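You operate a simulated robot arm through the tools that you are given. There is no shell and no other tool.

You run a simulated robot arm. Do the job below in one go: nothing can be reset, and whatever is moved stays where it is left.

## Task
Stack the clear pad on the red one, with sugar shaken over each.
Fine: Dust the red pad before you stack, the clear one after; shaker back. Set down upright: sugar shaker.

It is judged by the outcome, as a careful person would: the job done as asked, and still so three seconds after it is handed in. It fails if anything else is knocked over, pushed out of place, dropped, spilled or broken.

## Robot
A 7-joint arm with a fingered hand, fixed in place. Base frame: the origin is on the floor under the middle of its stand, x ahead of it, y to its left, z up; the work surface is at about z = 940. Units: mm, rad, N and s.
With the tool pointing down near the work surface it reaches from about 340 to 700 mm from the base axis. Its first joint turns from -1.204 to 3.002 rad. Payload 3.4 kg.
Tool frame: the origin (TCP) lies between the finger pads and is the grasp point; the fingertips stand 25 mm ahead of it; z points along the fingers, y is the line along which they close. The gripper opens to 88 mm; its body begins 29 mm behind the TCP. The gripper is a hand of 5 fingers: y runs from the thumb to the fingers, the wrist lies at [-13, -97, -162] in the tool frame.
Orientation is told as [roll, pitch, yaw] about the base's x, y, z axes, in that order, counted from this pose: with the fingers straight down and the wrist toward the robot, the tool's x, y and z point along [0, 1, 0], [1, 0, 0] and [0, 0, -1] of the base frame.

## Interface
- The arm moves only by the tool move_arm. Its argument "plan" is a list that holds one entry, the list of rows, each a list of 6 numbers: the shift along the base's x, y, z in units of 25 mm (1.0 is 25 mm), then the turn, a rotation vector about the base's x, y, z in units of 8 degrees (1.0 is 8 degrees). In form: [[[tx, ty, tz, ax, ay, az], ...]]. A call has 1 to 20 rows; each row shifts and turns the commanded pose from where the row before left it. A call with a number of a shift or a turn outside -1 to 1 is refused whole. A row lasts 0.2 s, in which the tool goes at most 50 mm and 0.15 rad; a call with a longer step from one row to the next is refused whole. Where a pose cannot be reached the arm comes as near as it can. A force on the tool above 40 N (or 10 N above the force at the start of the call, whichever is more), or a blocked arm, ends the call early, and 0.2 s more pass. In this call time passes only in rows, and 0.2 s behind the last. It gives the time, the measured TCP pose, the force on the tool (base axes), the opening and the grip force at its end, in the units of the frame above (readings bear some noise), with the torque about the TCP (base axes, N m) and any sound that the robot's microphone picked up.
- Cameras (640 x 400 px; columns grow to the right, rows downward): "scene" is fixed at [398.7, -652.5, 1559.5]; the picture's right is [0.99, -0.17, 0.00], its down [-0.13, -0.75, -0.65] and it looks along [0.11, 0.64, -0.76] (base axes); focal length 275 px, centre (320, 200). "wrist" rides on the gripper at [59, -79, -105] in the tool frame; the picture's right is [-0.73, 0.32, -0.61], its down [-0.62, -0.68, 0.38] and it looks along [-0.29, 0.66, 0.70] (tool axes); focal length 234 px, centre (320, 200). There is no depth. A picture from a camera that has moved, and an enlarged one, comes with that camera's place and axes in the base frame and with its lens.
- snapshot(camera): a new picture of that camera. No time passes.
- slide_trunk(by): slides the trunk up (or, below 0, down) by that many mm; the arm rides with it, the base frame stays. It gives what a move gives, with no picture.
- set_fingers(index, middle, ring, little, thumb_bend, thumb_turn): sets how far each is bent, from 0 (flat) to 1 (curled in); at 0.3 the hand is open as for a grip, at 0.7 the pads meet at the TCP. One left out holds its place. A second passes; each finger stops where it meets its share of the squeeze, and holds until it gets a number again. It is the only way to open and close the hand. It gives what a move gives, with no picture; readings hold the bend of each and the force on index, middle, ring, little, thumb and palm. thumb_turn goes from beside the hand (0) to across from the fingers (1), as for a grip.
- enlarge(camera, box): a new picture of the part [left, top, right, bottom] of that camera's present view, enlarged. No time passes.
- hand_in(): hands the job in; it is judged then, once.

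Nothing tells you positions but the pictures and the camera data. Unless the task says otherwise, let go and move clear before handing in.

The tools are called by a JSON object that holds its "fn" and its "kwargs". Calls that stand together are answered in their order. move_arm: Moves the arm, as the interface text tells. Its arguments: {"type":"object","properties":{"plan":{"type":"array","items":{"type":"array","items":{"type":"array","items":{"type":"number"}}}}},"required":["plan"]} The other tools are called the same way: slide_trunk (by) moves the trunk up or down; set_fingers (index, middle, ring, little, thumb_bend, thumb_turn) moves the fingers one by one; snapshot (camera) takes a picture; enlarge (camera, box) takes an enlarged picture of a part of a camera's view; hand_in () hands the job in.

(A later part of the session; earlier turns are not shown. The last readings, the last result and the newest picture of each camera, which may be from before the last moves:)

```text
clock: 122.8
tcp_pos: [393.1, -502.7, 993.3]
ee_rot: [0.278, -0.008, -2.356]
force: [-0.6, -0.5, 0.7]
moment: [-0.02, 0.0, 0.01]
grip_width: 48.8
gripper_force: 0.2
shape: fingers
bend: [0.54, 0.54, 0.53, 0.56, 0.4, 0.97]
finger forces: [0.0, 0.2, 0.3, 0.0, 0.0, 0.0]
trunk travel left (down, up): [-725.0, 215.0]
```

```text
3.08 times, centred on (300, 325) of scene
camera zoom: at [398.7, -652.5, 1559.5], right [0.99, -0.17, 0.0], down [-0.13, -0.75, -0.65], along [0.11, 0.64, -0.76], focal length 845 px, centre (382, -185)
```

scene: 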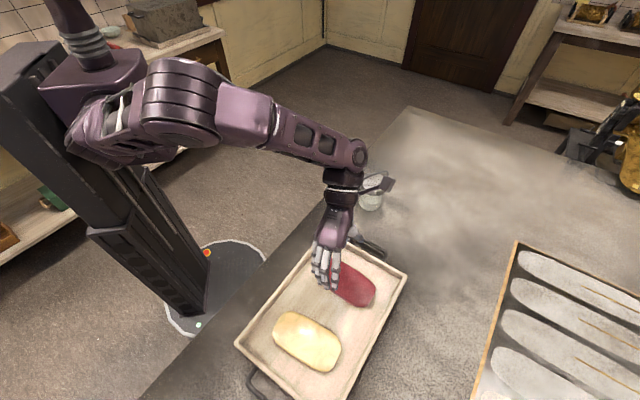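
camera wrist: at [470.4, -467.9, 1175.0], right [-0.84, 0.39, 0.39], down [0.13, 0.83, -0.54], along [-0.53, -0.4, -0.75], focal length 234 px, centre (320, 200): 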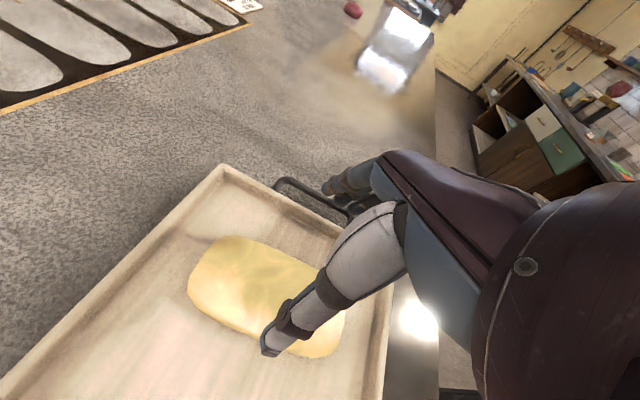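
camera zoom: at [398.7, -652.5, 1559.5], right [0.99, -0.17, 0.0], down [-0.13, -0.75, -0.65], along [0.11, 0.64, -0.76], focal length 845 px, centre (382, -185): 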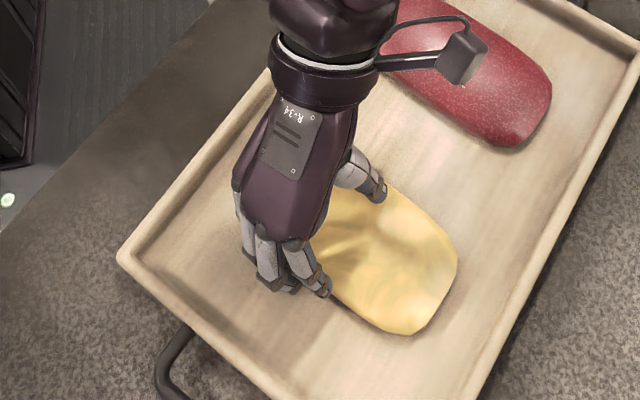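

Now it's clear: the pad is low, with rounded edges, and the thumb was gliding over its top. The fingertips need to be right at the tray floor. I'll open, rise and re-measure the pad.

{"fn": "set_fingers", "kwargs": {"index": 0.25, "middle": 0.25, "ring": 0.25, "little": 0.25, "thumb_bend": 0.2}}

{"fn": "move_arm", "kwargs": {"plan": [[[-0.3, 0.3, 0.8, 0, 0, 0], [-0.6, 0.6, 0.8, 0, 0, 0], [-0.6, 0.6, 0.8, 0, 0, 0], [-0.6, 0.6, 0.8, 0, 0, 0], [-0.6, 0.6, 0.8, 0, 0, 0], [-0.6, 0.6, 0.8, 0, 0, 0]]]}}

{"fn": "snapshot", "kwargs": {"camera": "wrist"}}

{"fn": "enlarge", "kwargs": {"camera": "scene", "box": [250, 290, 360, 390]}}

```text
clock: 123.8
tcp_pos: [394.0, -503.9, 992.3]
ee_rot: [0.279, -0.008, -2.358]
force: [0.1, 1.0, 0.0]
moment: [0.01, 0.01, 0.04]
grip_width: 97.3
gripper_force: 0.0
shape: fingers
bend: [0.25, 0.25, 0.25, 0.25, 0.2, 0.97]
finger forces: [0.1, 0.0, 0.0, 0.1, 0.1, 0.0]
trunk travel left (down, up): [-725.0, 215.0]
```

```text
clock: 125.2
tcp_pos: [310.1, -419.5, 1113.5]
ee_rot: [0.28, -0.007, -2.357]
force: [0.5, -0.2, -0.6]
moment: [-0.02, 0.0, -0.01]
grip_width: 97.6
gripper_force: 0.1
shape: fingers
bend: [0.25, 0.25, 0.25, 0.25, 0.2, 0.97]
finger forces: [0.0, 0.1, 0.0, 0.0, 0.0, 0.1]
trunk travel left (down, up): [-725.0, 215.0]
```

```text
taken
camera wrist: at [387.8, -382.8, 1228.9], right [-0.84, 0.39, 0.39], down [0.13, 0.83, -0.54], along [-0.53, -0.41, -0.74], focal length 234 px, centre (320, 200)
```

wrist: 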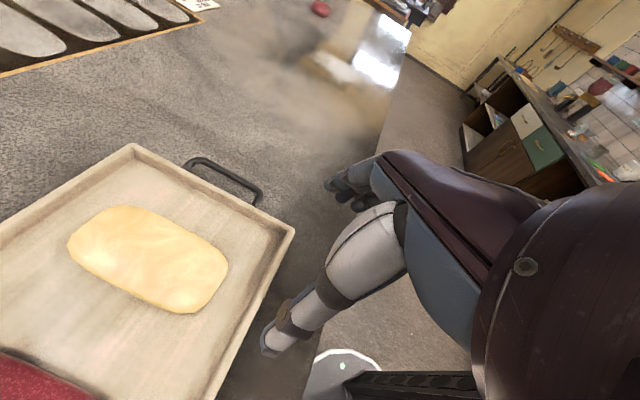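

```text
4.00 times, centred on (305, 340) of scene
camera zoom: at [398.7, -652.5, 1559.5], right [0.99, -0.17, 0.0], down [-0.13, -0.75, -0.65], along [0.11, 0.64, -0.76], focal length 1098 px, centre (380, -360)
```

zoom: 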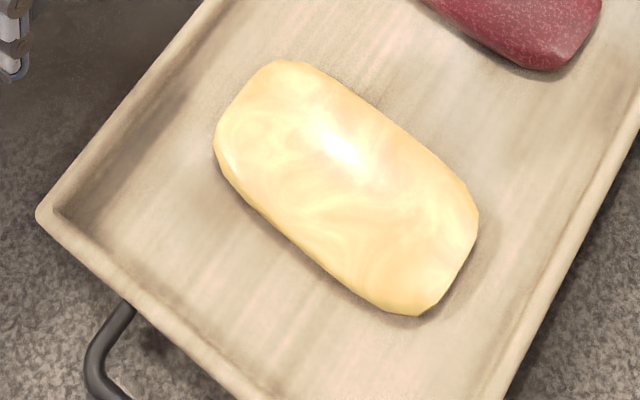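

The tray hasn't moved, and the clear pad now lies at about (405, −497) and −45.5°, almost parallel to the red one. Its edges are low (about 10 mm), so I'll return over it to grip with the fingertips right at the floor, centred.

{"fn": "move_arm", "kwargs": {"plan": [[[0.76, -0.6, -0.3, 0, 0, 0], [0.76, -0.6, -0.3, 0, 0, 0], [0.76, -0.6, -0.3, 0, 0, 0], [0.76, -0.6, -0.3, 0, 0, 0], [0.76, -0.6, -0.3, 0, 0, 0], [0, 0, -0.8, 0, 0, 0], [0, 0, -0.8, 0, 0, 0], [0, 0, -0.8, 0, 0, 0], [0, 0, -0.6, 0, 0, 0]]]}}

{"fn": "enlarge", "kwargs": {"camera": "wrist", "box": [140, 140, 440, 400]}}

{"fn": "enlarge", "kwargs": {"camera": "scene", "box": [220, 260, 380, 390]}}

```text
clock: 127.2
tcp_pos: [407.1, -495.8, 998.3]
ee_rot: [0.279, -0.006, -2.356]
force: [0.4, 0.2, -0.2]
moment: [0.02, 0.02, -0.02]
grip_width: 97.5
gripper_force: 0.1
shape: fingers
bend: [0.25, 0.25, 0.25, 0.25, 0.2, 0.97]
finger forces: [0.0, 0.0, 0.1, 0.0, 0.0, 0.0]
trunk travel left (down, up): [-725.0, 215.0]
```

```text
1.54 times, centred on (290, 270) of wrist
camera zoom: at [484.3, -459.4, 1114.1], right [-0.84, 0.39, 0.39], down [0.13, 0.83, -0.54], along [-0.53, -0.41, -0.74], focal length 360 px, centre (366, 92)
```

zoom: 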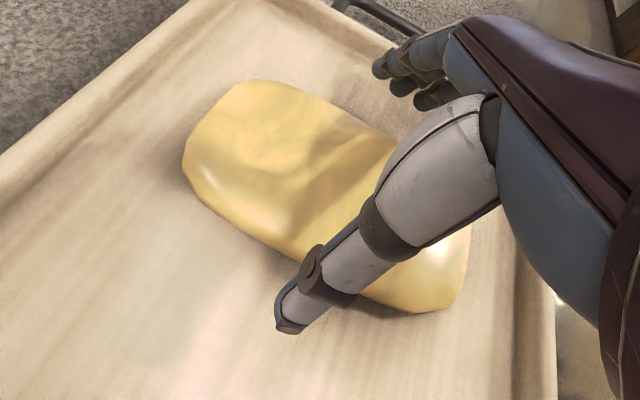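

```text
3.08 times, centred on (300, 325) of scene
camera zoom: at [398.7, -652.5, 1559.5], right [0.99, -0.17, 0.0], down [-0.13, -0.75, -0.65], along [0.11, 0.64, -0.76], focal length 845 px, centre (382, -185)
```

zoom: 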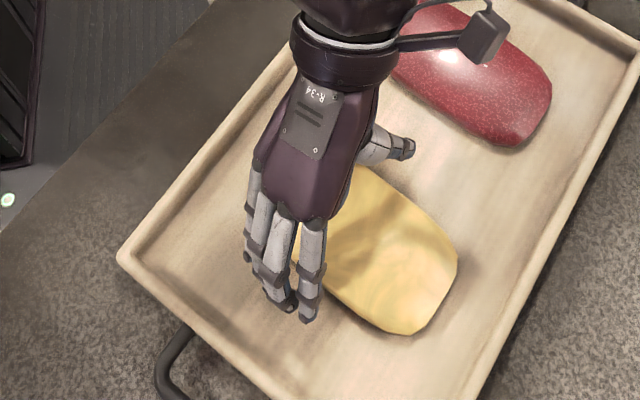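

The hand is well centred. I'll lower to about z 982 and start closing in small steps.

{"fn": "move_arm", "kwargs": {"plan": [[[0, 0, -0.3, 0, 0, 0], [0, 0, -0.34, 0, 0, 0]]]}}

{"fn": "set_fingers", "kwargs": {"index": 0.35, "middle": 0.35, "ring": 0.35, "little": 0.35, "thumb_bend": 0.35}}

{"fn": "enlarge", "kwargs": {"camera": "wrist", "box": [140, 140, 440, 400]}}

```text
clock: 127.8
tcp_pos: [405.3, -494.6, 982.5]
ee_rot: [0.279, -0.008, -2.356]
force: [-0.4, 0.5, 0.0]
moment: [-0.01, 0.0, 0.0]
grip_width: 97.3
gripper_force: 0.1
shape: fingers
bend: [0.25, 0.25, 0.25, 0.25, 0.2, 0.97]
finger forces: [0.0, 0.0, 0.1, 0.1, 0.1, 0.0]
trunk travel left (down, up): [-725.0, 215.0]
```

```text
clock: 128.8
tcp_pos: [406.0, -495.4, 983.2]
ee_rot: [0.277, -0.006, -2.357]
force: [0.3, 0.9, 0.2]
moment: [-0.01, 0.01, -0.04]
grip_width: 75.0
gripper_force: 0.1
shape: fingers
bend: [0.35, 0.35, 0.35, 0.35, 0.35, 0.97]
finger forces: [0.0, 0.0, 0.1, 0.0, 0.0, 0.0]
trunk travel left (down, up): [-725.0, 215.0]
```

```text
1.54 times, centred on (290, 270) of wrist
camera zoom: at [482.7, -458.8, 1099.2], right [-0.84, 0.39, 0.39], down [0.13, 0.83, -0.54], along [-0.53, -0.41, -0.74], focal length 360 px, centre (366, 92)
```

zoom: 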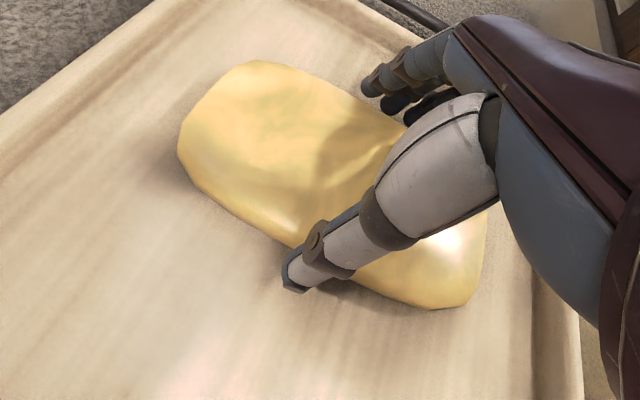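

Still no contact. I'll go 1.5 mm lower and close another step.

{"fn": "move_arm", "kwargs": {"plan": [[[0, 0, -0.06, 0, 0, 0]]]}}

{"fn": "set_fingers", "kwargs": {"index": 0.4, "middle": 0.39, "ring": 0.39, "little": 0.41, "thumb_bend": 0.4}}

{"fn": "enlarge", "kwargs": {"camera": "wrist", "box": [140, 140, 440, 400]}}

```text
clock: 129.2
tcp_pos: [404.9, -495.6, 981.4]
ee_rot: [0.276, -0.006, -2.359]
force: [0.7, 0.3, -0.3]
moment: [-0.02, -0.03, 0.01]
grip_width: 75.1
gripper_force: 0.1
shape: fingers
bend: [0.35, 0.35, 0.35, 0.35, 0.35, 0.97]
finger forces: [0.0, 0.1, 0.0, 0.0, 0.1, 0.0]
trunk travel left (down, up): [-725.0, 215.0]
```

```text
clock: 130.2
tcp_pos: [407.0, -494.3, 981.5]
ee_rot: [0.278, -0.007, -2.357]
force: [-1.1, -0.4, 0.9]
moment: [-0.02, 0.0, 0.01]
grip_width: 68.3
gripper_force: 1.3
shape: fingers
bend: [0.38, 0.38, 0.38, 0.41, 0.38, 0.97]
finger forces: [1.0, 0.5, 0.4, 0.0, 1.4, 0.0]
trunk travel left (down, up): [-725.0, 215.0]
```

```text
1.54 times, centred on (290, 270) of wrist
camera zoom: at [483.2, -458.4, 1097.6], right [-0.84, 0.39, 0.39], down [0.13, 0.83, -0.54], along [-0.53, -0.41, -0.74], focal length 360 px, centre (366, 92)
```

zoom: 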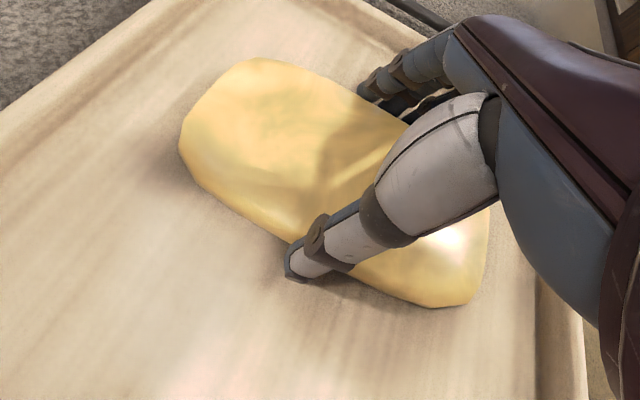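

Balanced contact on both sides at 68 mm, with almost no vertical force. Squeezing to hold.

{"fn": "set_fingers", "kwargs": {"index": 0.47, "middle": 0.47, "ring": 0.47, "little": 0.47, "thumb_bend": 0.46}}

{"fn": "enlarge", "kwargs": {"camera": "wrist", "box": [140, 140, 440, 400]}}

{"fn": "enlarge", "kwargs": {"camera": "scene", "box": [220, 260, 380, 390]}}

```text
clock: 131.2
tcp_pos: [406.1, -495.2, 981.1]
ee_rot: [0.28, -0.008, -2.358]
force: [-0.7, 0.1, 1.7]
moment: [-0.1, 0.12, 0.04]
grip_width: 66.6
gripper_force: 8.3
shape: fingers
bend: [0.42, 0.43, 0.43, 0.47, 0.38, 0.96]
finger forces: [2.9, 2.8, 2.2, 0.6, 6.7, 0.0]
trunk travel left (down, up): [-725.0, 215.0]
```

```text
1.54 times, centred on (290, 270) of wrist
camera zoom: at [483.0, -458.4, 1097.8], right [-0.84, 0.39, 0.39], down [0.13, 0.83, -0.54], along [-0.53, -0.41, -0.74], focal length 360 px, centre (366, 92)
```

zoom: 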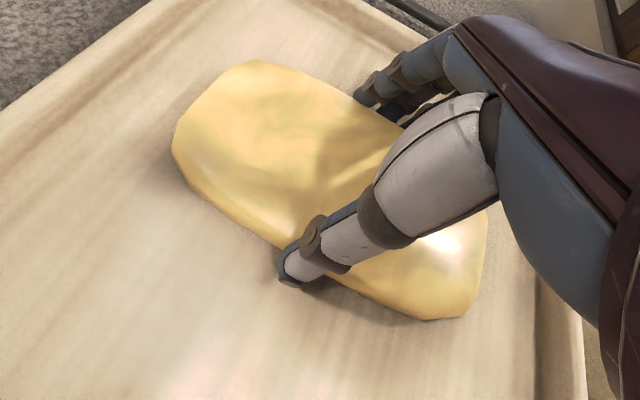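

```text
3.08 times, centred on (300, 325) of scene
camera zoom: at [398.7, -652.5, 1559.5], right [0.99, -0.17, 0.0], down [-0.13, -0.75, -0.65], along [0.11, 0.64, -0.76], focal length 845 px, centre (382, -185)
```

zoom: 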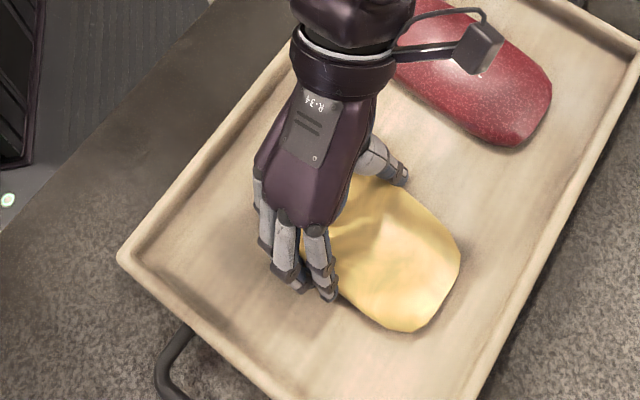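

This is now a proper grip (about 8 N, balanced). I'll tighten it a little more and then lift slowly to test.

{"fn": "set_fingers", "kwargs": {"index": 0.54, "middle": 0.54, "ring": 0.54, "little": 0.54, "thumb_bend": 0.52}}

{"fn": "move_arm", "kwargs": {"plan": [[[0, 0, 0.2, 0, 0, 0], [0, 0, 0.2, 0, 0, 0]]]}}

{"fn": "enlarge", "kwargs": {"camera": "wrist", "box": [140, 140, 440, 400]}}

{"fn": "enlarge", "kwargs": {"camera": "scene", "box": [220, 260, 380, 390]}}

```text
clock: 132.2
tcp_pos: [404.3, -496.1, 982.0]
ee_rot: [0.279, -0.008, -2.357]
force: [-1.9, -3.2, 6.0]
moment: [-0.12, 0.18, 0.04]
grip_width: 65.2
gripper_force: 13.3
shape: fingers
bend: [0.46, 0.48, 0.48, 0.53, 0.36, 0.95]
finger forces: [4.7, 4.5, 5.8, 1.6, 9.7, 0.0]
trunk travel left (down, up): [-725.0, 215.0]
```

```text
clock: 132.8
tcp_pos: [404.8, -494.5, 992.6]
ee_rot: [0.278, -0.008, -2.358]
force: [-1.1, -0.8, 1.6]
moment: [-0.02, -0.06, 0.03]
grip_width: 43.1
gripper_force: 1.6
shape: fingers
bend: [0.52, 0.52, 0.53, 0.54, 0.47, 0.97]
finger forces: [0.4, 0.9, 0.5, 0.0, 1.7, 0.0]
trunk travel left (down, up): [-725.0, 215.0]
```

```text
1.54 times, centred on (290, 270) of wrist
camera zoom: at [482.4, -459.2, 1107.8], right [-0.84, 0.39, 0.39], down [0.13, 0.83, -0.54], along [-0.53, -0.41, -0.74], focal length 360 px, centre (366, 92)
```

zoom: 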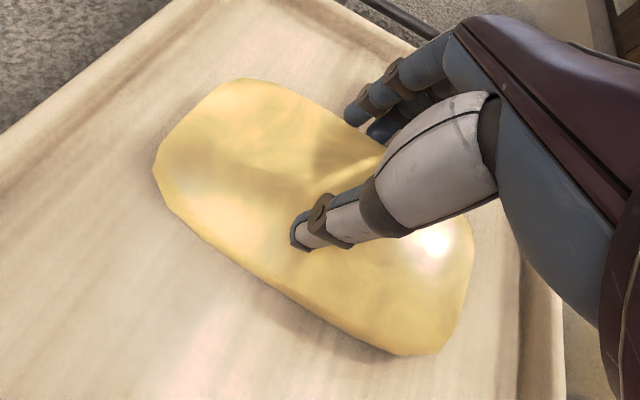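

```text
3.08 times, centred on (300, 325) of scene
camera zoom: at [398.7, -652.5, 1559.5], right [0.99, -0.17, 0.0], down [-0.13, -0.75, -0.65], along [0.11, 0.64, -0.76], focal length 845 px, centre (382, -185)
```

zoom: 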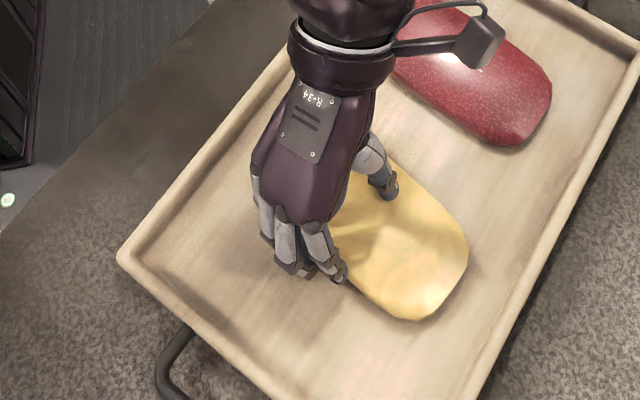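

The fingers slid up over the rounded edge, so the pad stayed on the tray (unharmed). I'll back off and study the pad's edge profile closely before the next attempt.

{"fn": "set_fingers", "kwargs": {"index": 0.25, "middle": 0.25, "ring": 0.25, "little": 0.25, "thumb_bend": 0.2}}

{"fn": "move_arm", "kwargs": {"plan": [[[-0.3, 0.3, 0.8, 0, 0, 0], [-0.6, 0.6, 0.8, 0, 0, 0], [-0.6, 0.6, 0.8, 0, 0, 0], [-0.6, 0.6, 0.8, 0, 0, 0], [-0.6, 0.6, 0.8, 0, 0, 0], [-0.6, 0.6, 0, 0, 0, 0]]]}}

{"fn": "enlarge", "kwargs": {"camera": "scene", "box": [270, 300, 345, 375]}}

{"fn": "enlarge", "kwargs": {"camera": "scene", "box": [310, 250, 385, 320]}}

{"fn": "enlarge", "kwargs": {"camera": "wrist", "box": [40, 160, 280, 360]}}

```text
clock: 133.8
tcp_pos: [404.9, -494.8, 992.3]
ee_rot: [0.278, -0.007, -2.358]
force: [-0.7, -0.9, -0.2]
moment: [-0.02, -0.03, 0.01]
grip_width: 97.3
gripper_force: 0.1
shape: fingers
bend: [0.25, 0.25, 0.25, 0.25, 0.2, 0.97]
finger forces: [0.1, 0.1, 0.0, 0.1, 0.0, 0.1]
trunk travel left (down, up): [-725.0, 215.0]
```

```text
clock: 135.2
tcp_pos: [322.9, -413.0, 1092.0]
ee_rot: [0.281, -0.007, -2.358]
force: [0.1, -0.3, 0.0]
moment: [0.02, 0.01, 0.01]
grip_width: 97.7
gripper_force: 0.1
shape: fingers
bend: [0.25, 0.25, 0.25, 0.25, 0.2, 0.97]
finger forces: [0.0, 0.0, 0.0, 0.0, 0.1, 0.0]
trunk travel left (down, up): [-725.0, 215.0]
```

```text
5.33 times, centred on (308, 338) of scene
camera zoom: at [398.7, -652.5, 1559.5], right [0.99, -0.17, 0.0], down [-0.13, -0.75, -0.65], along [0.11, 0.64, -0.76], focal length 1464 px, centre (387, -533)
```

zoom: 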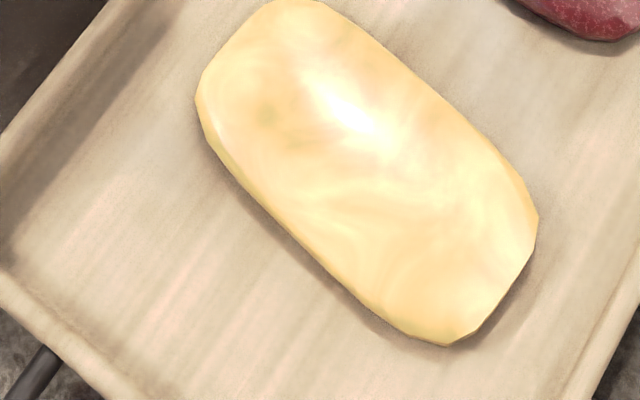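

```text
5.71 times, centred on (348, 285) of scene
camera zoom: at [398.7, -652.5, 1559.5], right [0.99, -0.17, 0.0], down [-0.13, -0.75, -0.65], along [0.11, 0.64, -0.76], focal length 1569 px, centre (163, -286)
```

zoom: 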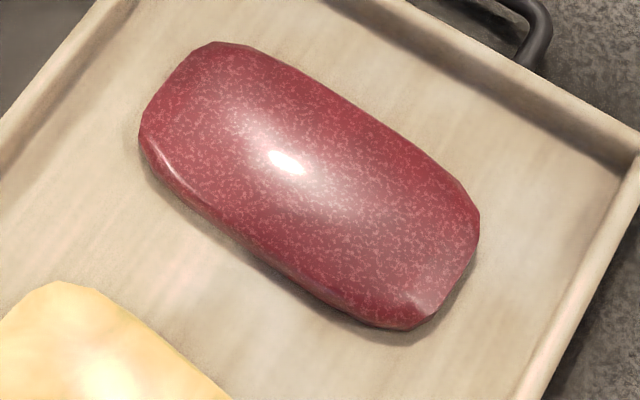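

```text
2.00 times, centred on (160, 260) of wrist
camera zoom: at [401.1, -377.2, 1208.1], right [-0.84, 0.39, 0.39], down [0.13, 0.83, -0.55], along [-0.53, -0.41, -0.74], focal length 468 px, centre (640, 80)
```

zoom: 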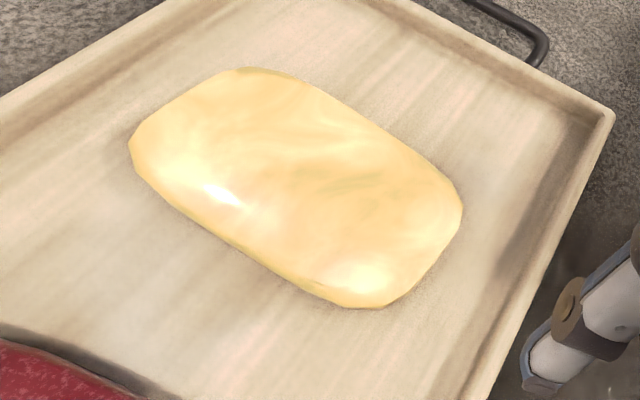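

The pad edges are rounded, and the four fingers also pushed it round to about −51°, centre (418, −488). For the next try I'll use just the thumb against index and middle finger, which face each other directly, with the tips right at the floor.

{"fn": "set_fingers", "kwargs": {"index": 0.28, "middle": 0.28, "ring": 0.15, "little": 0.1, "thumb_bend": 0.25}}

{"fn": "move_arm", "kwargs": {"plan": [[[0.74, -0.58, -0.2, 0, 0, -0.15], [0.74, -0.58, -0.2, 0, 0, -0.15], [0.74, -0.58, -0.2, 0, 0, -0.15], [0.74, -0.58, -0.2, 0, 0, -0.15], [0.74, -0.58, -0.2, 0, 0, -0.15], [0, 0, -0.8, 0, 0, 0], [0, 0, -0.8, 0, 0, 0], [0, 0, -0.8, 0, 0, 0]]]}}

{"fn": "enlarge", "kwargs": {"camera": "wrist", "box": [140, 140, 440, 400]}}

{"fn": "enlarge", "kwargs": {"camera": "scene", "box": [220, 260, 380, 390]}}

```text
clock: 136.2
tcp_pos: [324.4, -414.3, 1091.5]
ee_rot: [0.277, -0.008, -2.357]
force: [0.2, -0.6, -0.4]
moment: [-0.02, 0.01, 0.0]
grip_width: 91.0
gripper_force: 0.1
shape: fingers
bend: [0.28, 0.28, 0.15, 0.1, 0.25, 0.97]
finger forces: [0.1, 0.0, 0.0, 0.1, 0.0, 0.0]
trunk travel left (down, up): [-725.0, 215.0]
```

```text
clock: 138.0
tcp_pos: [417.0, -484.9, 1006.9]
ee_rot: [0.278, -0.007, -2.461]
force: [0.1, -0.7, 0.5]
moment: [-0.02, 0.04, 0.01]
grip_width: 91.0
gripper_force: 0.0
shape: fingers
bend: [0.28, 0.28, 0.15, 0.1, 0.25, 0.97]
finger forces: [0.0, 0.0, 0.0, 0.0, 0.1, 0.0]
trunk travel left (down, up): [-725.0, 215.0]
```

```text
1.54 times, centred on (290, 270) of wrist
camera zoom: at [497.3, -457.4, 1122.1], right [-0.79, 0.47, 0.39], down [0.22, 0.81, -0.54], along [-0.57, -0.35, -0.74], focal length 360 px, centre (366, 92)
```

zoom: 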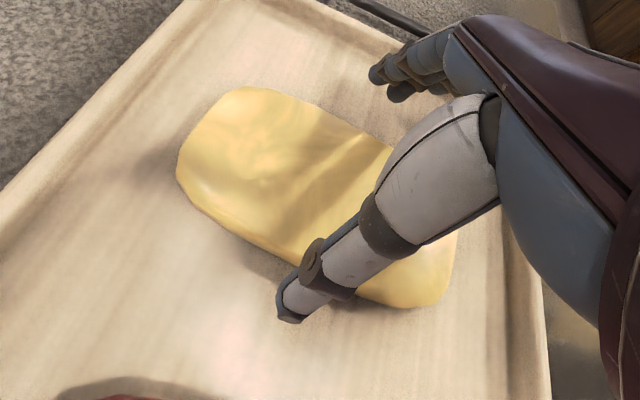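

```text
3.08 times, centred on (300, 325) of scene
camera zoom: at [398.7, -652.5, 1559.5], right [0.99, -0.17, 0.0], down [-0.13, -0.75, -0.65], along [0.11, 0.64, -0.76], focal length 845 px, centre (382, -185)
```

zoom: 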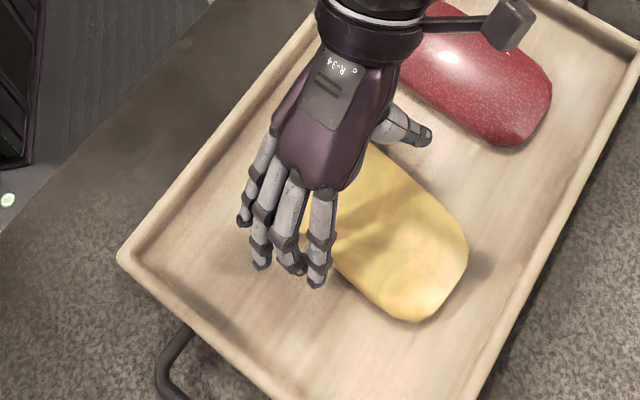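

The pose is exact and lined up with the pad. I'll flatten the tilt slightly so the index tip gets as low as the middle one, and check it is reachable.

{"fn": "move_arm", "kwargs": {"plan": [[[0, 0, 0, 0.29, 0.236, 0], [0, 0, 0, 0.29, 0.236, 0]]]}}

{"fn": "move_arm", "kwargs": {"plan": [[[0, 0, -0.4, 0, 0, 0], [0, 0, -0.4, 0, 0, 0]]]}}

{"fn": "enlarge", "kwargs": {"camera": "wrist", "box": [140, 140, 440, 400]}}

{"fn": "enlarge", "kwargs": {"camera": "scene", "box": [220, 260, 380, 390]}}

```text
clock: 138.6
tcp_pos: [417.7, -485.5, 1007.8]
ee_rot: [0.172, -0.007, -2.461]
force: [0.6, -0.6, -1.3]
moment: [-0.01, 0.02, -0.02]
grip_width: 91.3
gripper_force: 0.0
shape: fingers
bend: [0.28, 0.28, 0.15, 0.1, 0.25, 0.97]
finger forces: [0.0, 0.0, 0.1, 0.0, 0.1, 0.0]
trunk travel left (down, up): [-725.0, 215.0]
```

```text
clock: 139.2
tcp_pos: [416.9, -485.6, 988.0]
ee_rot: [0.173, -0.006, -2.46]
force: [-0.3, 0.5, 0.5]
moment: [0.0, -0.01, -0.01]
grip_width: 91.1
gripper_force: 0.1
shape: fingers
bend: [0.28, 0.28, 0.15, 0.1, 0.25, 0.97]
finger forces: [0.1, 0.0, 0.0, 0.0, 0.1, 0.0]
trunk travel left (down, up): [-725.0, 215.0]
```

```text
1.54 times, centred on (290, 270) of wrist
camera zoom: at [504.1, -466.0, 1100.4], right [-0.76, 0.44, 0.48], down [0.18, 0.85, -0.49], along [-0.62, -0.29, -0.73], focal length 360 px, centre (366, 92)
```

zoom: 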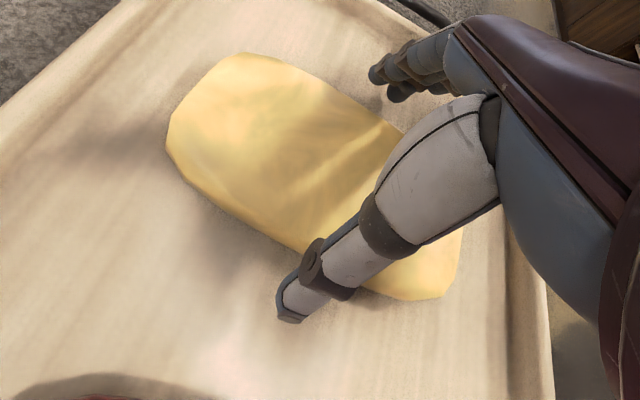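

```text
3.08 times, centred on (300, 325) of scene
camera zoom: at [398.7, -652.5, 1559.5], right [0.99, -0.17, 0.0], down [-0.13, -0.75, -0.65], along [0.11, 0.64, -0.76], focal length 845 px, centre (382, -185)
```

zoom: 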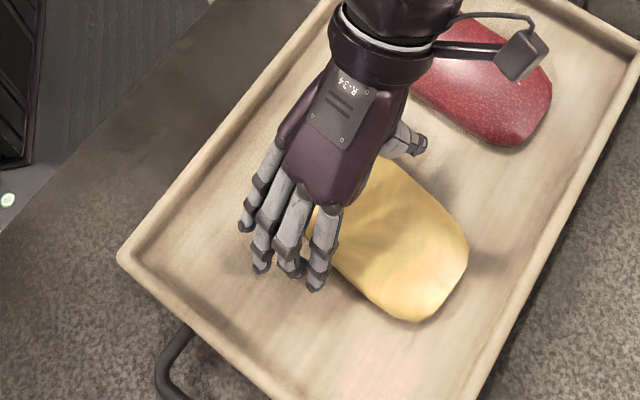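

Good at 10° tilt. I'll lower to z ≈ 981 and bring the thumb, index and middle finger in, feeling for the floor.

{"fn": "move_arm", "kwargs": {"plan": [[[0, 0, -0.28, 0, 0, 0]]]}}

{"fn": "set_fingers", "kwargs": {"index": 0.35, "middle": 0.35, "thumb_bend": 0.36}}

{"fn": "move_arm", "kwargs": {"plan": [[[0, 0, -0.06, 0, 0, 0]]]}}

{"fn": "move_arm", "kwargs": {"plan": [[[0, 0, -0.06, 0, 0, 0]]]}}

```text
clock: 139.6
tcp_pos: [416.3, -484.0, 979.9]
ee_rot: [0.174, -0.007, -2.46]
force: [0.3, 0.6, -0.7]
moment: [0.02, 0.02, -0.03]
grip_width: 91.1
gripper_force: 0.0
shape: fingers
bend: [0.28, 0.28, 0.15, 0.1, 0.25, 0.97]
finger forces: [0.1, 0.0, 0.0, 0.0, 0.1, 0.1]
trunk travel left (down, up): [-725.0, 215.0]
```

```text
clock: 140.6
tcp_pos: [416.4, -485.7, 980.7]
ee_rot: [0.176, -0.006, -2.46]
force: [0.0, -0.1, 0.2]
moment: [0.0, 0.0, 0.01]
grip_width: 73.7
gripper_force: 0.0
shape: fingers
bend: [0.35, 0.35, 0.15, 0.1, 0.36, 0.97]
finger forces: [0.0, 0.1, 0.0, 0.1, 0.1, 0.0]
trunk travel left (down, up): [-725.0, 215.0]
```

```text
clock: 141.0
tcp_pos: [415.6, -485.4, 978.9]
ee_rot: [0.176, -0.007, -2.461]
force: [0.2, 0.2, -0.1]
moment: [-0.03, 0.05, 0.0]
grip_width: 73.5
gripper_force: 0.3
shape: fingers
bend: [0.35, 0.35, 0.15, 0.1, 0.36, 0.97]
finger forces: [0.0, 0.1, 0.1, 0.1, 0.1, 0.0]
trunk travel left (down, up): [-725.0, 215.0]
```

```text
clock: 141.4
tcp_pos: [416.4, -483.7, 979.3]
ee_rot: [0.174, -0.01, -2.46]
force: [0.7, 0.0, 4.1]
moment: [-0.12, 0.15, -0.02]
grip_width: 73.6
gripper_force: 1.6
shape: fingers
bend: [0.35, 0.34, 0.15, 0.1, 0.36, 0.97]
finger forces: [0.1, 3.9, 0.0, 0.0, 0.1, 0.0]
trunk travel left (down, up): [-725.0, 215.0]
```

The middle fingertip now touches the floor. I'll raise by 1 mm and close onto the pad.

{"fn": "move_arm", "kwargs": {"plan": [[[0, 0, 0.04, 0, 0, 0]]]}}

{"fn": "set_fingers", "kwargs": {"index": 0.4, "middle": 0.4, "thumb_bend": 0.4}}

{"fn": "enlarge", "kwargs": {"camera": "wrist", "box": [140, 140, 440, 400]}}

```text
clock: 141.8
tcp_pos: [414.7, -484.7, 977.3]
ee_rot: [0.174, -0.007, -2.462]
force: [0.5, -0.2, 1.6]
moment: [-0.05, 0.03, 0.0]
grip_width: 73.8
gripper_force: 1.0
shape: fingers
bend: [0.35, 0.35, 0.15, 0.1, 0.36, 0.97]
finger forces: [0.0, 1.4, 0.0, 0.1, 0.3, 0.0]
trunk travel left (down, up): [-725.0, 215.0]
```

```text
clock: 142.8
tcp_pos: [415.1, -485.5, 979.1]
ee_rot: [0.174, -0.008, -2.463]
force: [-0.9, -1.3, 5.4]
moment: [-0.15, 0.27, 0.04]
grip_width: 69.7
gripper_force: 4.4
shape: fingers
bend: [0.38, 0.37, 0.15, 0.1, 0.37, 0.97]
finger forces: [1.5, 5.6, 0.1, 0.1, 1.7, 0.0]
trunk travel left (down, up): [-725.0, 215.0]
```

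```text
1.54 times, centred on (290, 270) of wrist
camera zoom: at [503.2, -465.9, 1091.2], right [-0.76, 0.44, 0.47], down [0.18, 0.85, -0.49], along [-0.62, -0.29, -0.73], focal length 360 px, centre (366, 92)
```

zoom: 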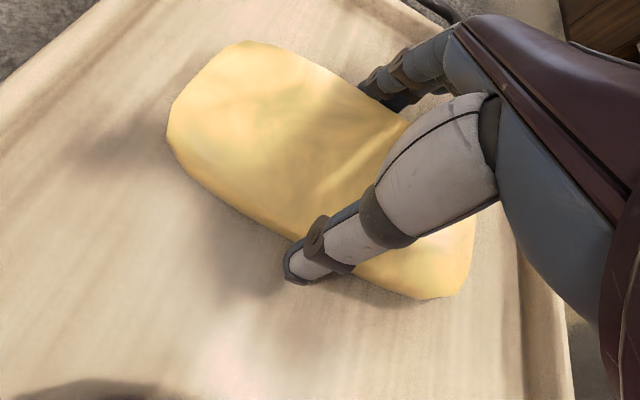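

The middle finger is loading the floor. I'll rise 1.5 mm and squeeze.

{"fn": "move_arm", "kwargs": {"plan": [[[0, 0, 0.06, 0, 0, 0]]]}}

{"fn": "set_fingers", "kwargs": {"index": 0.45, "middle": 0.45, "thumb_bend": 0.44}}

{"fn": "enlarge", "kwargs": {"camera": "wrist", "box": [140, 140, 440, 400]}}

{"fn": "enlarge", "kwargs": {"camera": "scene", "box": [220, 260, 380, 390]}}

```text
clock: 143.2
tcp_pos: [415.7, -486.8, 978.5]
ee_rot: [0.174, -0.006, -2.462]
force: [-1.1, -0.5, 1.0]
moment: [-0.03, 0.09, 0.02]
grip_width: 69.4
gripper_force: 2.5
shape: fingers
bend: [0.38, 0.38, 0.15, 0.1, 0.37, 0.97]
finger forces: [1.6, 2.1, 0.1, 0.0, 1.6, 0.1]
trunk travel left (down, up): [-725.0, 215.0]
```

```text
clock: 144.2
tcp_pos: [414.3, -485.3, 979.8]
ee_rot: [0.174, -0.007, -2.46]
force: [-1.9, -0.8, 3.5]
moment: [-0.08, 0.19, -0.01]
grip_width: 68.1
gripper_force: 6.6
shape: fingers
bend: [0.39, 0.4, 0.15, 0.1, 0.38, 0.97]
finger forces: [3.3, 5.5, 0.1, 0.0, 4.5, 0.0]
trunk travel left (down, up): [-725.0, 215.0]
```

```text
1.54 times, centred on (290, 270) of wrist
camera zoom: at [503.6, -466.1, 1092.3], right [-0.76, 0.44, 0.47], down [0.18, 0.85, -0.49], along [-0.62, -0.29, -0.73], focal length 360 px, centre (366, 92)
```

zoom: 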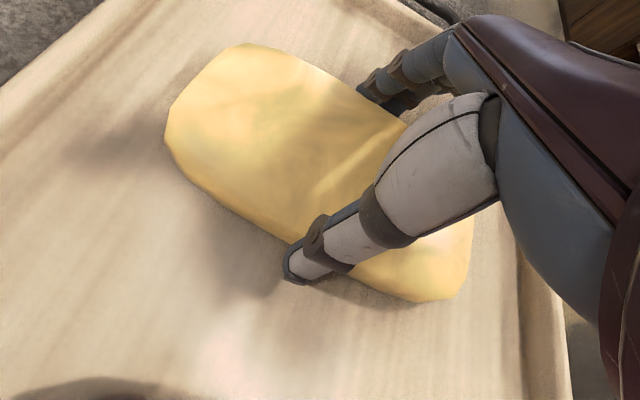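

```text
3.08 times, centred on (300, 325) of scene
camera zoom: at [398.7, -652.5, 1559.5], right [0.99, -0.17, 0.0], down [-0.13, -0.75, -0.65], along [0.11, 0.64, -0.76], focal length 845 px, centre (382, -185)
```

zoom: 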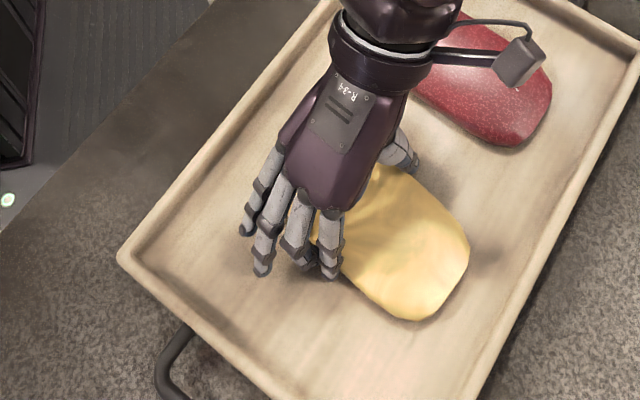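

The width holds at 68 mm, so this time it's gripping at the widest part. I'll squeeze firmer.

{"fn": "set_fingers", "kwargs": {"index": 0.52, "middle": 0.52, "thumb_bend": 0.5}}

{"fn": "enlarge", "kwargs": {"camera": "wrist", "box": [140, 140, 440, 400]}}

```text
clock: 145.2
tcp_pos: [414.5, -485.4, 979.8]
ee_rot: [0.173, -0.007, -2.461]
force: [-1.6, -2.0, 7.5]
moment: [-0.23, 0.4, 0.02]
grip_width: 66.8
gripper_force: 13.6
shape: fingers
bend: [0.41, 0.43, 0.15, 0.1, 0.38, 0.97]
finger forces: [6.2, 12.1, 0.1, 0.0, 8.9, 0.0]
trunk travel left (down, up): [-725.0, 215.0]
```

```text
1.54 times, centred on (290, 270) of wrist
camera zoom: at [502.9, -465.9, 1092.9], right [-0.76, 0.44, 0.47], down [0.18, 0.85, -0.49], along [-0.62, -0.29, -0.73], focal length 360 px, centre (366, 92)
```

zoom: 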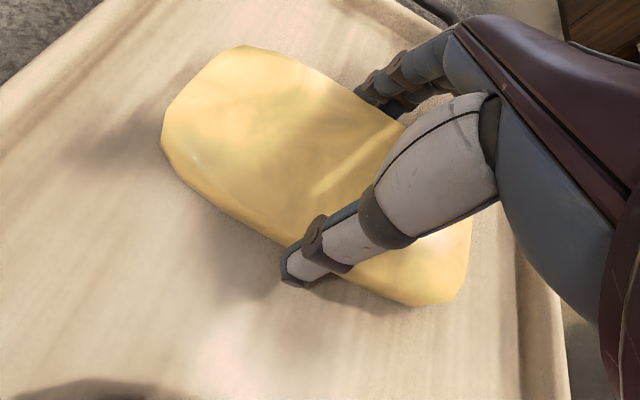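

Holding at 67 mm with 14 N. I'll lift slowly by a few millimetres to see whether the pad comes along.

{"fn": "move_arm", "kwargs": {"plan": [[[0, 0, 0.12, 0, 0, 0]]]}}

{"fn": "move_arm", "kwargs": {"plan": [[[0, 0, 0.12, 0, 0, 0]]]}}

{"fn": "enlarge", "kwargs": {"camera": "wrist", "box": [140, 140, 440, 400]}}

```text
clock: 145.6
tcp_pos: [417.4, -485.5, 982.5]
ee_rot: [0.172, -0.007, -2.461]
force: [0.2, -0.1, -0.2]
moment: [-0.01, 0.01, 0.0]
grip_width: 66.9
gripper_force: 10.2
shape: fingers
bend: [0.42, 0.45, 0.15, 0.1, 0.38, 0.96]
finger forces: [5.4, 5.2, 0.0, 0.1, 10.1, 0.1]
trunk travel left (down, up): [-725.0, 215.0]
```

```text
clock: 146.0
tcp_pos: [417.2, -485.7, 986.1]
ee_rot: [0.172, -0.008, -2.461]
force: [-0.5, 0.0, -1.8]
moment: [0.02, 0.02, -0.02]
grip_width: 66.5
gripper_force: 10.2
shape: fingers
bend: [0.42, 0.45, 0.15, 0.1, 0.38, 0.96]
finger forces: [5.3, 5.2, 0.0, 0.0, 10.0, 0.0]
trunk travel left (down, up): [-725.0, 215.0]
```

```text
1.54 times, centred on (290, 270) of wrist
camera zoom: at [504.1, -466.4, 1098.2], right [-0.76, 0.44, 0.48], down [0.18, 0.85, -0.49], along [-0.62, -0.29, -0.73], focal length 360 px, centre (366, 92)
```

zoom: 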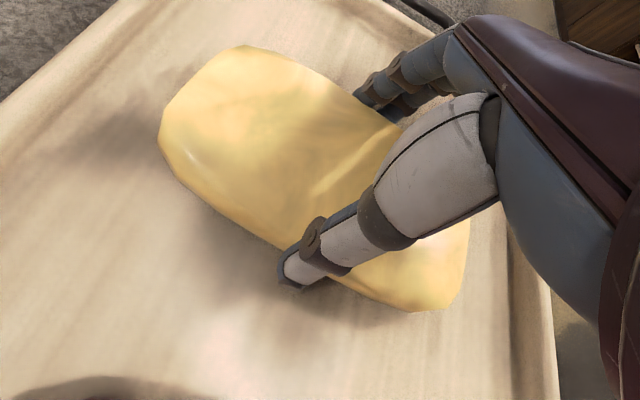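

The pad is lifted: about 1.8 N of weight, with the thumb and two fingers in balance. I'll raise it well above the red pad's height and check.

{"fn": "move_arm", "kwargs": {"plan": [[[0, 0, 0.3, 0, 0, 0], [0, 0, 0.4, 0, 0, 0], [0, 0, 0.4, 0, 0, 0], [0, 0, 0.4, 0, 0, 0], [0, 0, 0.4, 0, 0, 0], [0, 0, 0.4, 0, 0, 0], [0, 0, 0.3, 0, 0, 0]]]}}

{"fn": "enlarge", "kwargs": {"camera": "scene", "box": [220, 230, 420, 390]}}

{"fn": "snapshot", "kwargs": {"camera": "wrist"}}

```text
clock: 147.6
tcp_pos: [415.8, -486.0, 1050.9]
ee_rot: [0.173, -0.007, -2.461]
force: [0.3, 0.4, -2.5]
moment: [0.02, -0.01, -0.03]
grip_width: 66.6
gripper_force: 10.4
shape: fingers
bend: [0.42, 0.45, 0.15, 0.1, 0.38, 0.96]
finger forces: [5.4, 5.2, 0.0, 0.1, 10.1, 0.1]
trunk travel left (down, up): [-725.0, 215.0]
```

```text
2.50 times, centred on (320, 310) of scene
camera zoom: at [398.7, -652.5, 1559.5], right [0.99, -0.17, 0.0], down [-0.13, -0.75, -0.65], along [0.11, 0.64, -0.76], focal length 686 px, centre (320, -75)
```

zoom: 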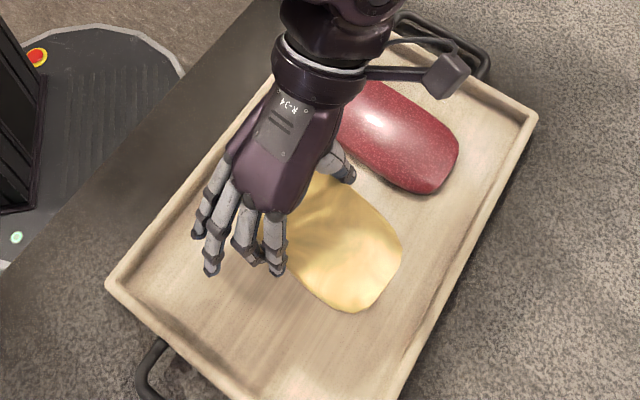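

```text
taken
camera wrist: at [503.5, -466.2, 1164.0], right [-0.76, 0.44, 0.48], down [0.18, 0.85, -0.49], along [-0.62, -0.29, -0.73], focal length 234 px, centre (320, 200)
```

wrist: 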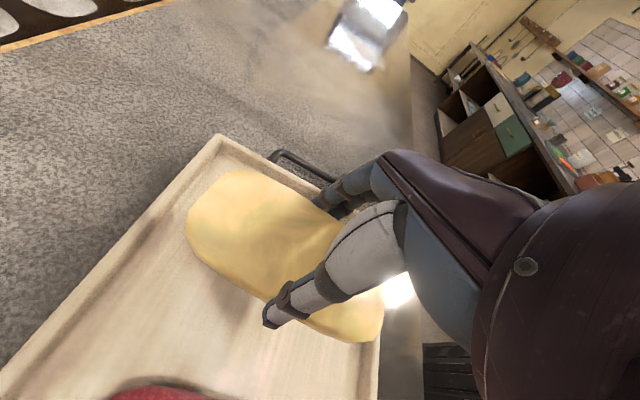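

The clear pad is held steadily, about 70 mm above the tray. I'll carry it over the red pad, turning about 4° to line the two up.

{"fn": "move_arm", "kwargs": {"plan": [[[0.389, 0.4465, 0, -0.035, -0.031, 0.069], [0.389, 0.4465, 0, -0.035, -0.031, 0.069], [0.389, 0.4465, 0, -0.035, -0.031, 0.069], [0.389, 0.4465, 0, -0.035, -0.031, 0.069], [0.389, 0.4465, 0, -0.035, -0.031, 0.069], [0.389, 0.4465, 0, -0.035, -0.031, 0.069], [0.389, 0.4465, 0, -0.035, -0.031, 0.069], [0.389, 0.4465, 0, -0.035, -0.031, 0.069]]]}}

{"fn": "enlarge", "kwargs": {"camera": "scene", "box": [260, 200, 420, 320]}}

{"fn": "snapshot", "kwargs": {"camera": "wrist"}}

```text
clock: 149.4
tcp_pos: [490.0, -400.3, 1049.3]
ee_rot: [0.227, -0.001, -2.383]
force: [0.3, -0.1, -1.8]
moment: [-0.03, 0.0, -0.03]
grip_width: 66.6
gripper_force: 10.1
shape: fingers
bend: [0.43, 0.45, 0.15, 0.1, 0.38, 0.96]
finger forces: [5.3, 5.1, 0.1, 0.0, 9.9, 0.1]
out of reach, approached as far as the arm can: row 8
trunk travel left (down, up): [-725.0, 215.0]
```

```text
3.33 times, centred on (340, 260) of scene
camera zoom: at [398.7, -652.5, 1559.5], right [0.99, -0.17, 0.0], down [-0.13, -0.75, -0.65], along [0.11, 0.64, -0.76], focal length 915 px, centre (253, 0)
```

zoom: 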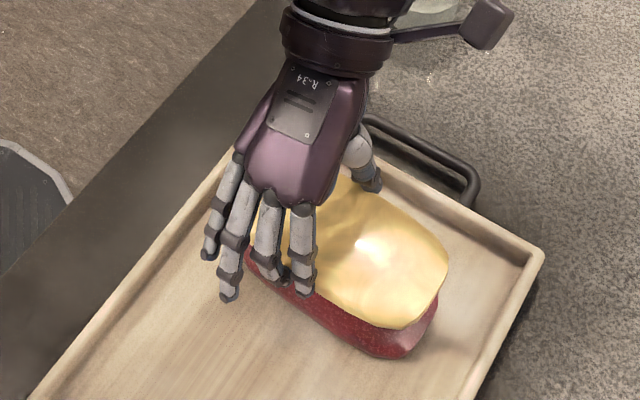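

```text
taken
camera wrist: at [570.1, -370.3, 1162.9], right [-0.81, 0.39, 0.43], down [0.14, 0.85, -0.52], along [-0.56, -0.36, -0.74], focal length 234 px, centre (320, 200)
```

wrist: 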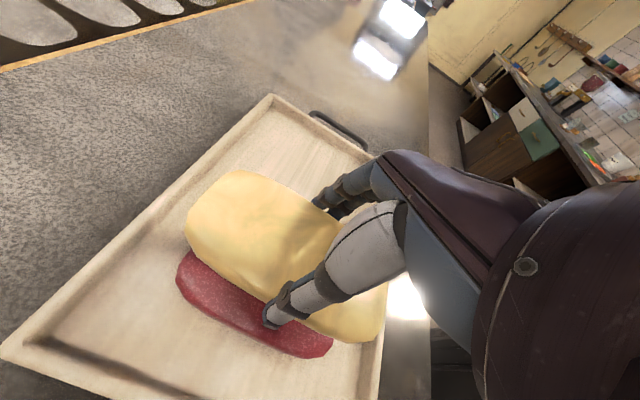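

The clear pad is right above the red one, turned the same way; by my measurement it still needs about 10 mm toward the far rim. I'll lower 25 mm, where the reach is better, and make that shift.

{"fn": "move_arm", "kwargs": {"plan": [[[0, 0, -0.5, 0, 0, 0], [0, 0, -0.5, 0, 0, 0], [0.17, 0.12, 0, 0, 0, 0], [0.17, 0.12, 0, 0, 0, 0]]]}}

{"fn": "enlarge", "kwargs": {"camera": "scene", "box": [260, 200, 420, 320]}}

{"fn": "enlarge", "kwargs": {"camera": "wrist", "box": [140, 140, 440, 400]}}

```text
clock: 150.4
tcp_pos: [496.4, -395.8, 1022.2]
ee_rot: [0.227, -0.001, -2.382]
force: [-0.4, 0.2, -2.0]
moment: [0.03, 0.05, -0.02]
grip_width: 66.8
gripper_force: 10.2
shape: fingers
bend: [0.43, 0.45, 0.15, 0.1, 0.38, 0.96]
finger forces: [5.3, 5.2, 0.0, 0.0, 10.0, 0.0]
trunk travel left (down, up): [-725.0, 215.0]
```

```text
3.33 times, centred on (340, 260) of scene
camera zoom: at [398.7, -652.5, 1559.5], right [0.99, -0.17, 0.0], down [-0.13, -0.75, -0.65], along [0.11, 0.64, -0.76], focal length 915 px, centre (253, 0)
```

zoom: 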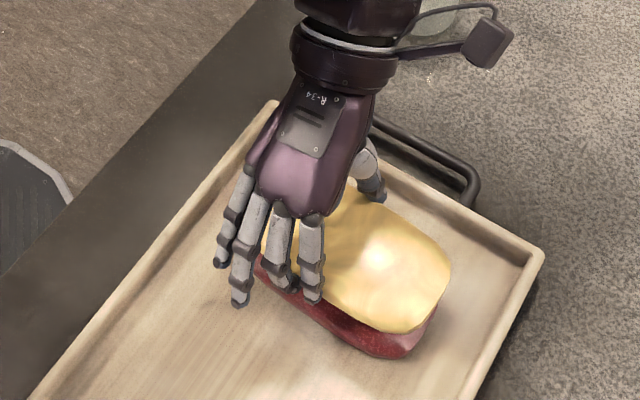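

```text
1.54 times, centred on (290, 270) of wrist
camera zoom: at [577.7, -364.9, 1137.2], right [-0.81, 0.39, 0.43], down [0.14, 0.85, -0.52], along [-0.56, -0.36, -0.74], focal length 360 px, centre (366, 92)
```

zoom: 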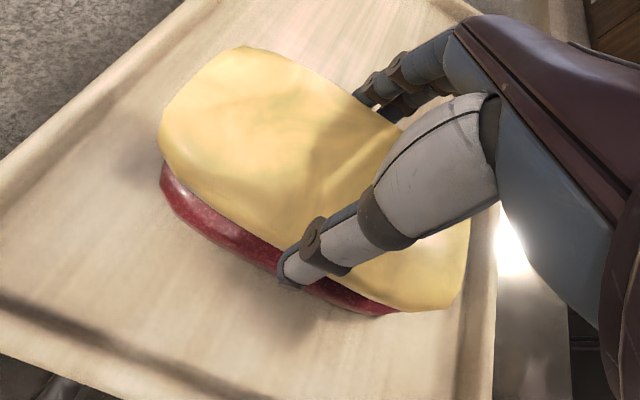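

Aligned to within a couple of millimetres by my measurements. I'll level the pad and lower it gently until it touches the red one.

{"fn": "move_arm", "kwargs": {"plan": [[[0, 0, -0.3, 0.09, 0.086, 0], [0, 0, -0.24, 0.09, 0.086, 0]]]}}

{"fn": "move_arm", "kwargs": {"plan": [[[0, 0, -0.1, 0.09, 0.086, 0]]]}}

{"fn": "move_arm", "kwargs": {"plan": [[[0, 0, -0.1, 0, 0, 0]]]}}

```text
clock: 151.0
tcp_pos: [494.4, -394.4, 1011.5]
ee_rot: [0.192, -0.006, -2.385]
force: [-0.1, -1.0, -1.8]
moment: [0.01, 0.03, 0.01]
grip_width: 66.5
gripper_force: 9.8
shape: fingers
bend: [0.43, 0.45, 0.15, 0.1, 0.38, 0.96]
finger forces: [5.3, 5.2, 0.0, 0.0, 10.0, 0.1]
trunk travel left (down, up): [-725.0, 215.0]
```

```text
clock: 151.4
tcp_pos: [492.5, -393.1, 1010.9]
ee_rot: [0.176, -0.002, -2.383]
force: [-0.2, -1.2, -2.2]
moment: [-0.03, 0.01, 0.01]
grip_width: 66.6
gripper_force: 9.9
shape: fingers
bend: [0.43, 0.45, 0.15, 0.1, 0.38, 0.96]
finger forces: [5.3, 5.1, 0.1, 0.0, 9.9, 0.0]
out of reach, approached as far as the arm can: row 1
trunk travel left (down, up): [-725.0, 215.0]
```

```text
clock: 151.8
tcp_pos: [489.8, -394.8, 1008.8]
ee_rot: [0.174, -0.008, -2.384]
force: [-1.4, 0.4, -2.2]
moment: [-0.03, 0.05, 0.01]
grip_width: 66.7
gripper_force: 10.6
shape: fingers
bend: [0.43, 0.45, 0.15, 0.1, 0.38, 0.96]
finger forces: [5.3, 5.1, 0.1, 0.0, 10.0, 0.1]
trunk travel left (down, up): [-725.0, 215.0]
```

At this lower height the arm is fully stretched and gets pulled inward by 7 mm. I'll go back up to where it was exact and use the trunk for the final lowering.

{"fn": "move_arm", "kwargs": {"plan": [[[0.14, -0.02, 0.3, -0.06, -0.058, 0], [0.14, -0.02, 0.3, -0.06, -0.058, 0]]]}}

{"fn": "slide_trunk", "kwargs": {"by": -12}}

{"fn": "enlarge", "kwargs": {"camera": "scene", "box": [260, 200, 420, 320]}}

{"fn": "enlarge", "kwargs": {"camera": "wrist", "box": [140, 140, 440, 400]}}

```text
clock: 152.4
tcp_pos: [495.2, -397.8, 1020.1]
ee_rot: [0.197, -0.005, -2.383]
force: [-0.6, 0.1, -2.4]
moment: [0.01, -0.01, 0.0]
grip_width: 66.6
gripper_force: 9.6
shape: fingers
bend: [0.43, 0.45, 0.15, 0.1, 0.38, 0.96]
finger forces: [5.3, 5.1, 0.0, 0.0, 10.1, 0.1]
out of reach, approached as far as the arm can: row 2
trunk travel left (down, up): [-725.0, 215.0]
```

```text
clock: 153.0
tcp_pos: [496.1, -399.7, 1008.4]
ee_rot: [0.196, -0.002, -2.383]
force: [-0.1, 0.3, -1.8]
moment: [0.0, 0.0, 0.0]
grip_width: 66.7
gripper_force: 9.5
shape: fingers
bend: [0.43, 0.45, 0.15, 0.1, 0.38, 0.96]
finger forces: [5.3, 5.1, 0.0, 0.1, 10.0, 0.1]
trunk travel left (down, up): [-713.0, 227.0]
```

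```text
3.33 times, centred on (340, 260) of scene
camera zoom: at [398.7, -652.5, 1559.5], right [0.99, -0.17, 0.0], down [-0.13, -0.75, -0.65], along [0.11, 0.64, -0.76], focal length 915 px, centre (253, 0)
```

zoom: 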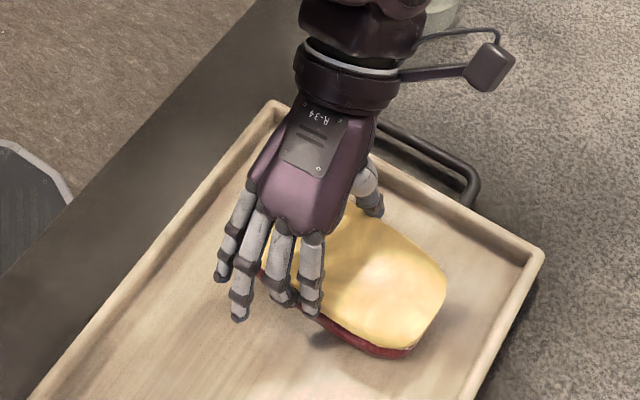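

```text
1.54 times, centred on (290, 270) of wrist
camera zoom: at [579.4, -371.1, 1122.3], right [-0.81, 0.38, 0.45], down [0.12, 0.86, -0.5], along [-0.58, -0.35, -0.74], focal length 360 px, centre (366, 92)
```

zoom: 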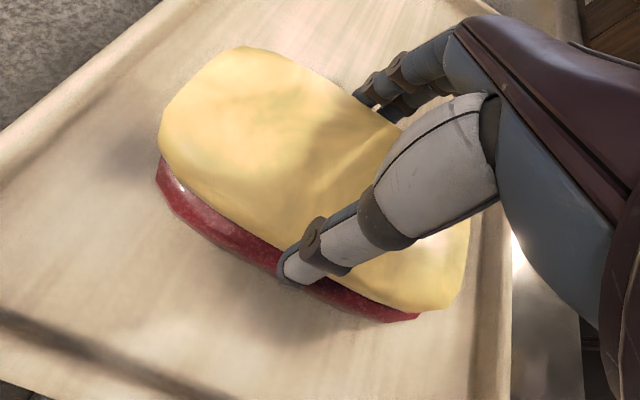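

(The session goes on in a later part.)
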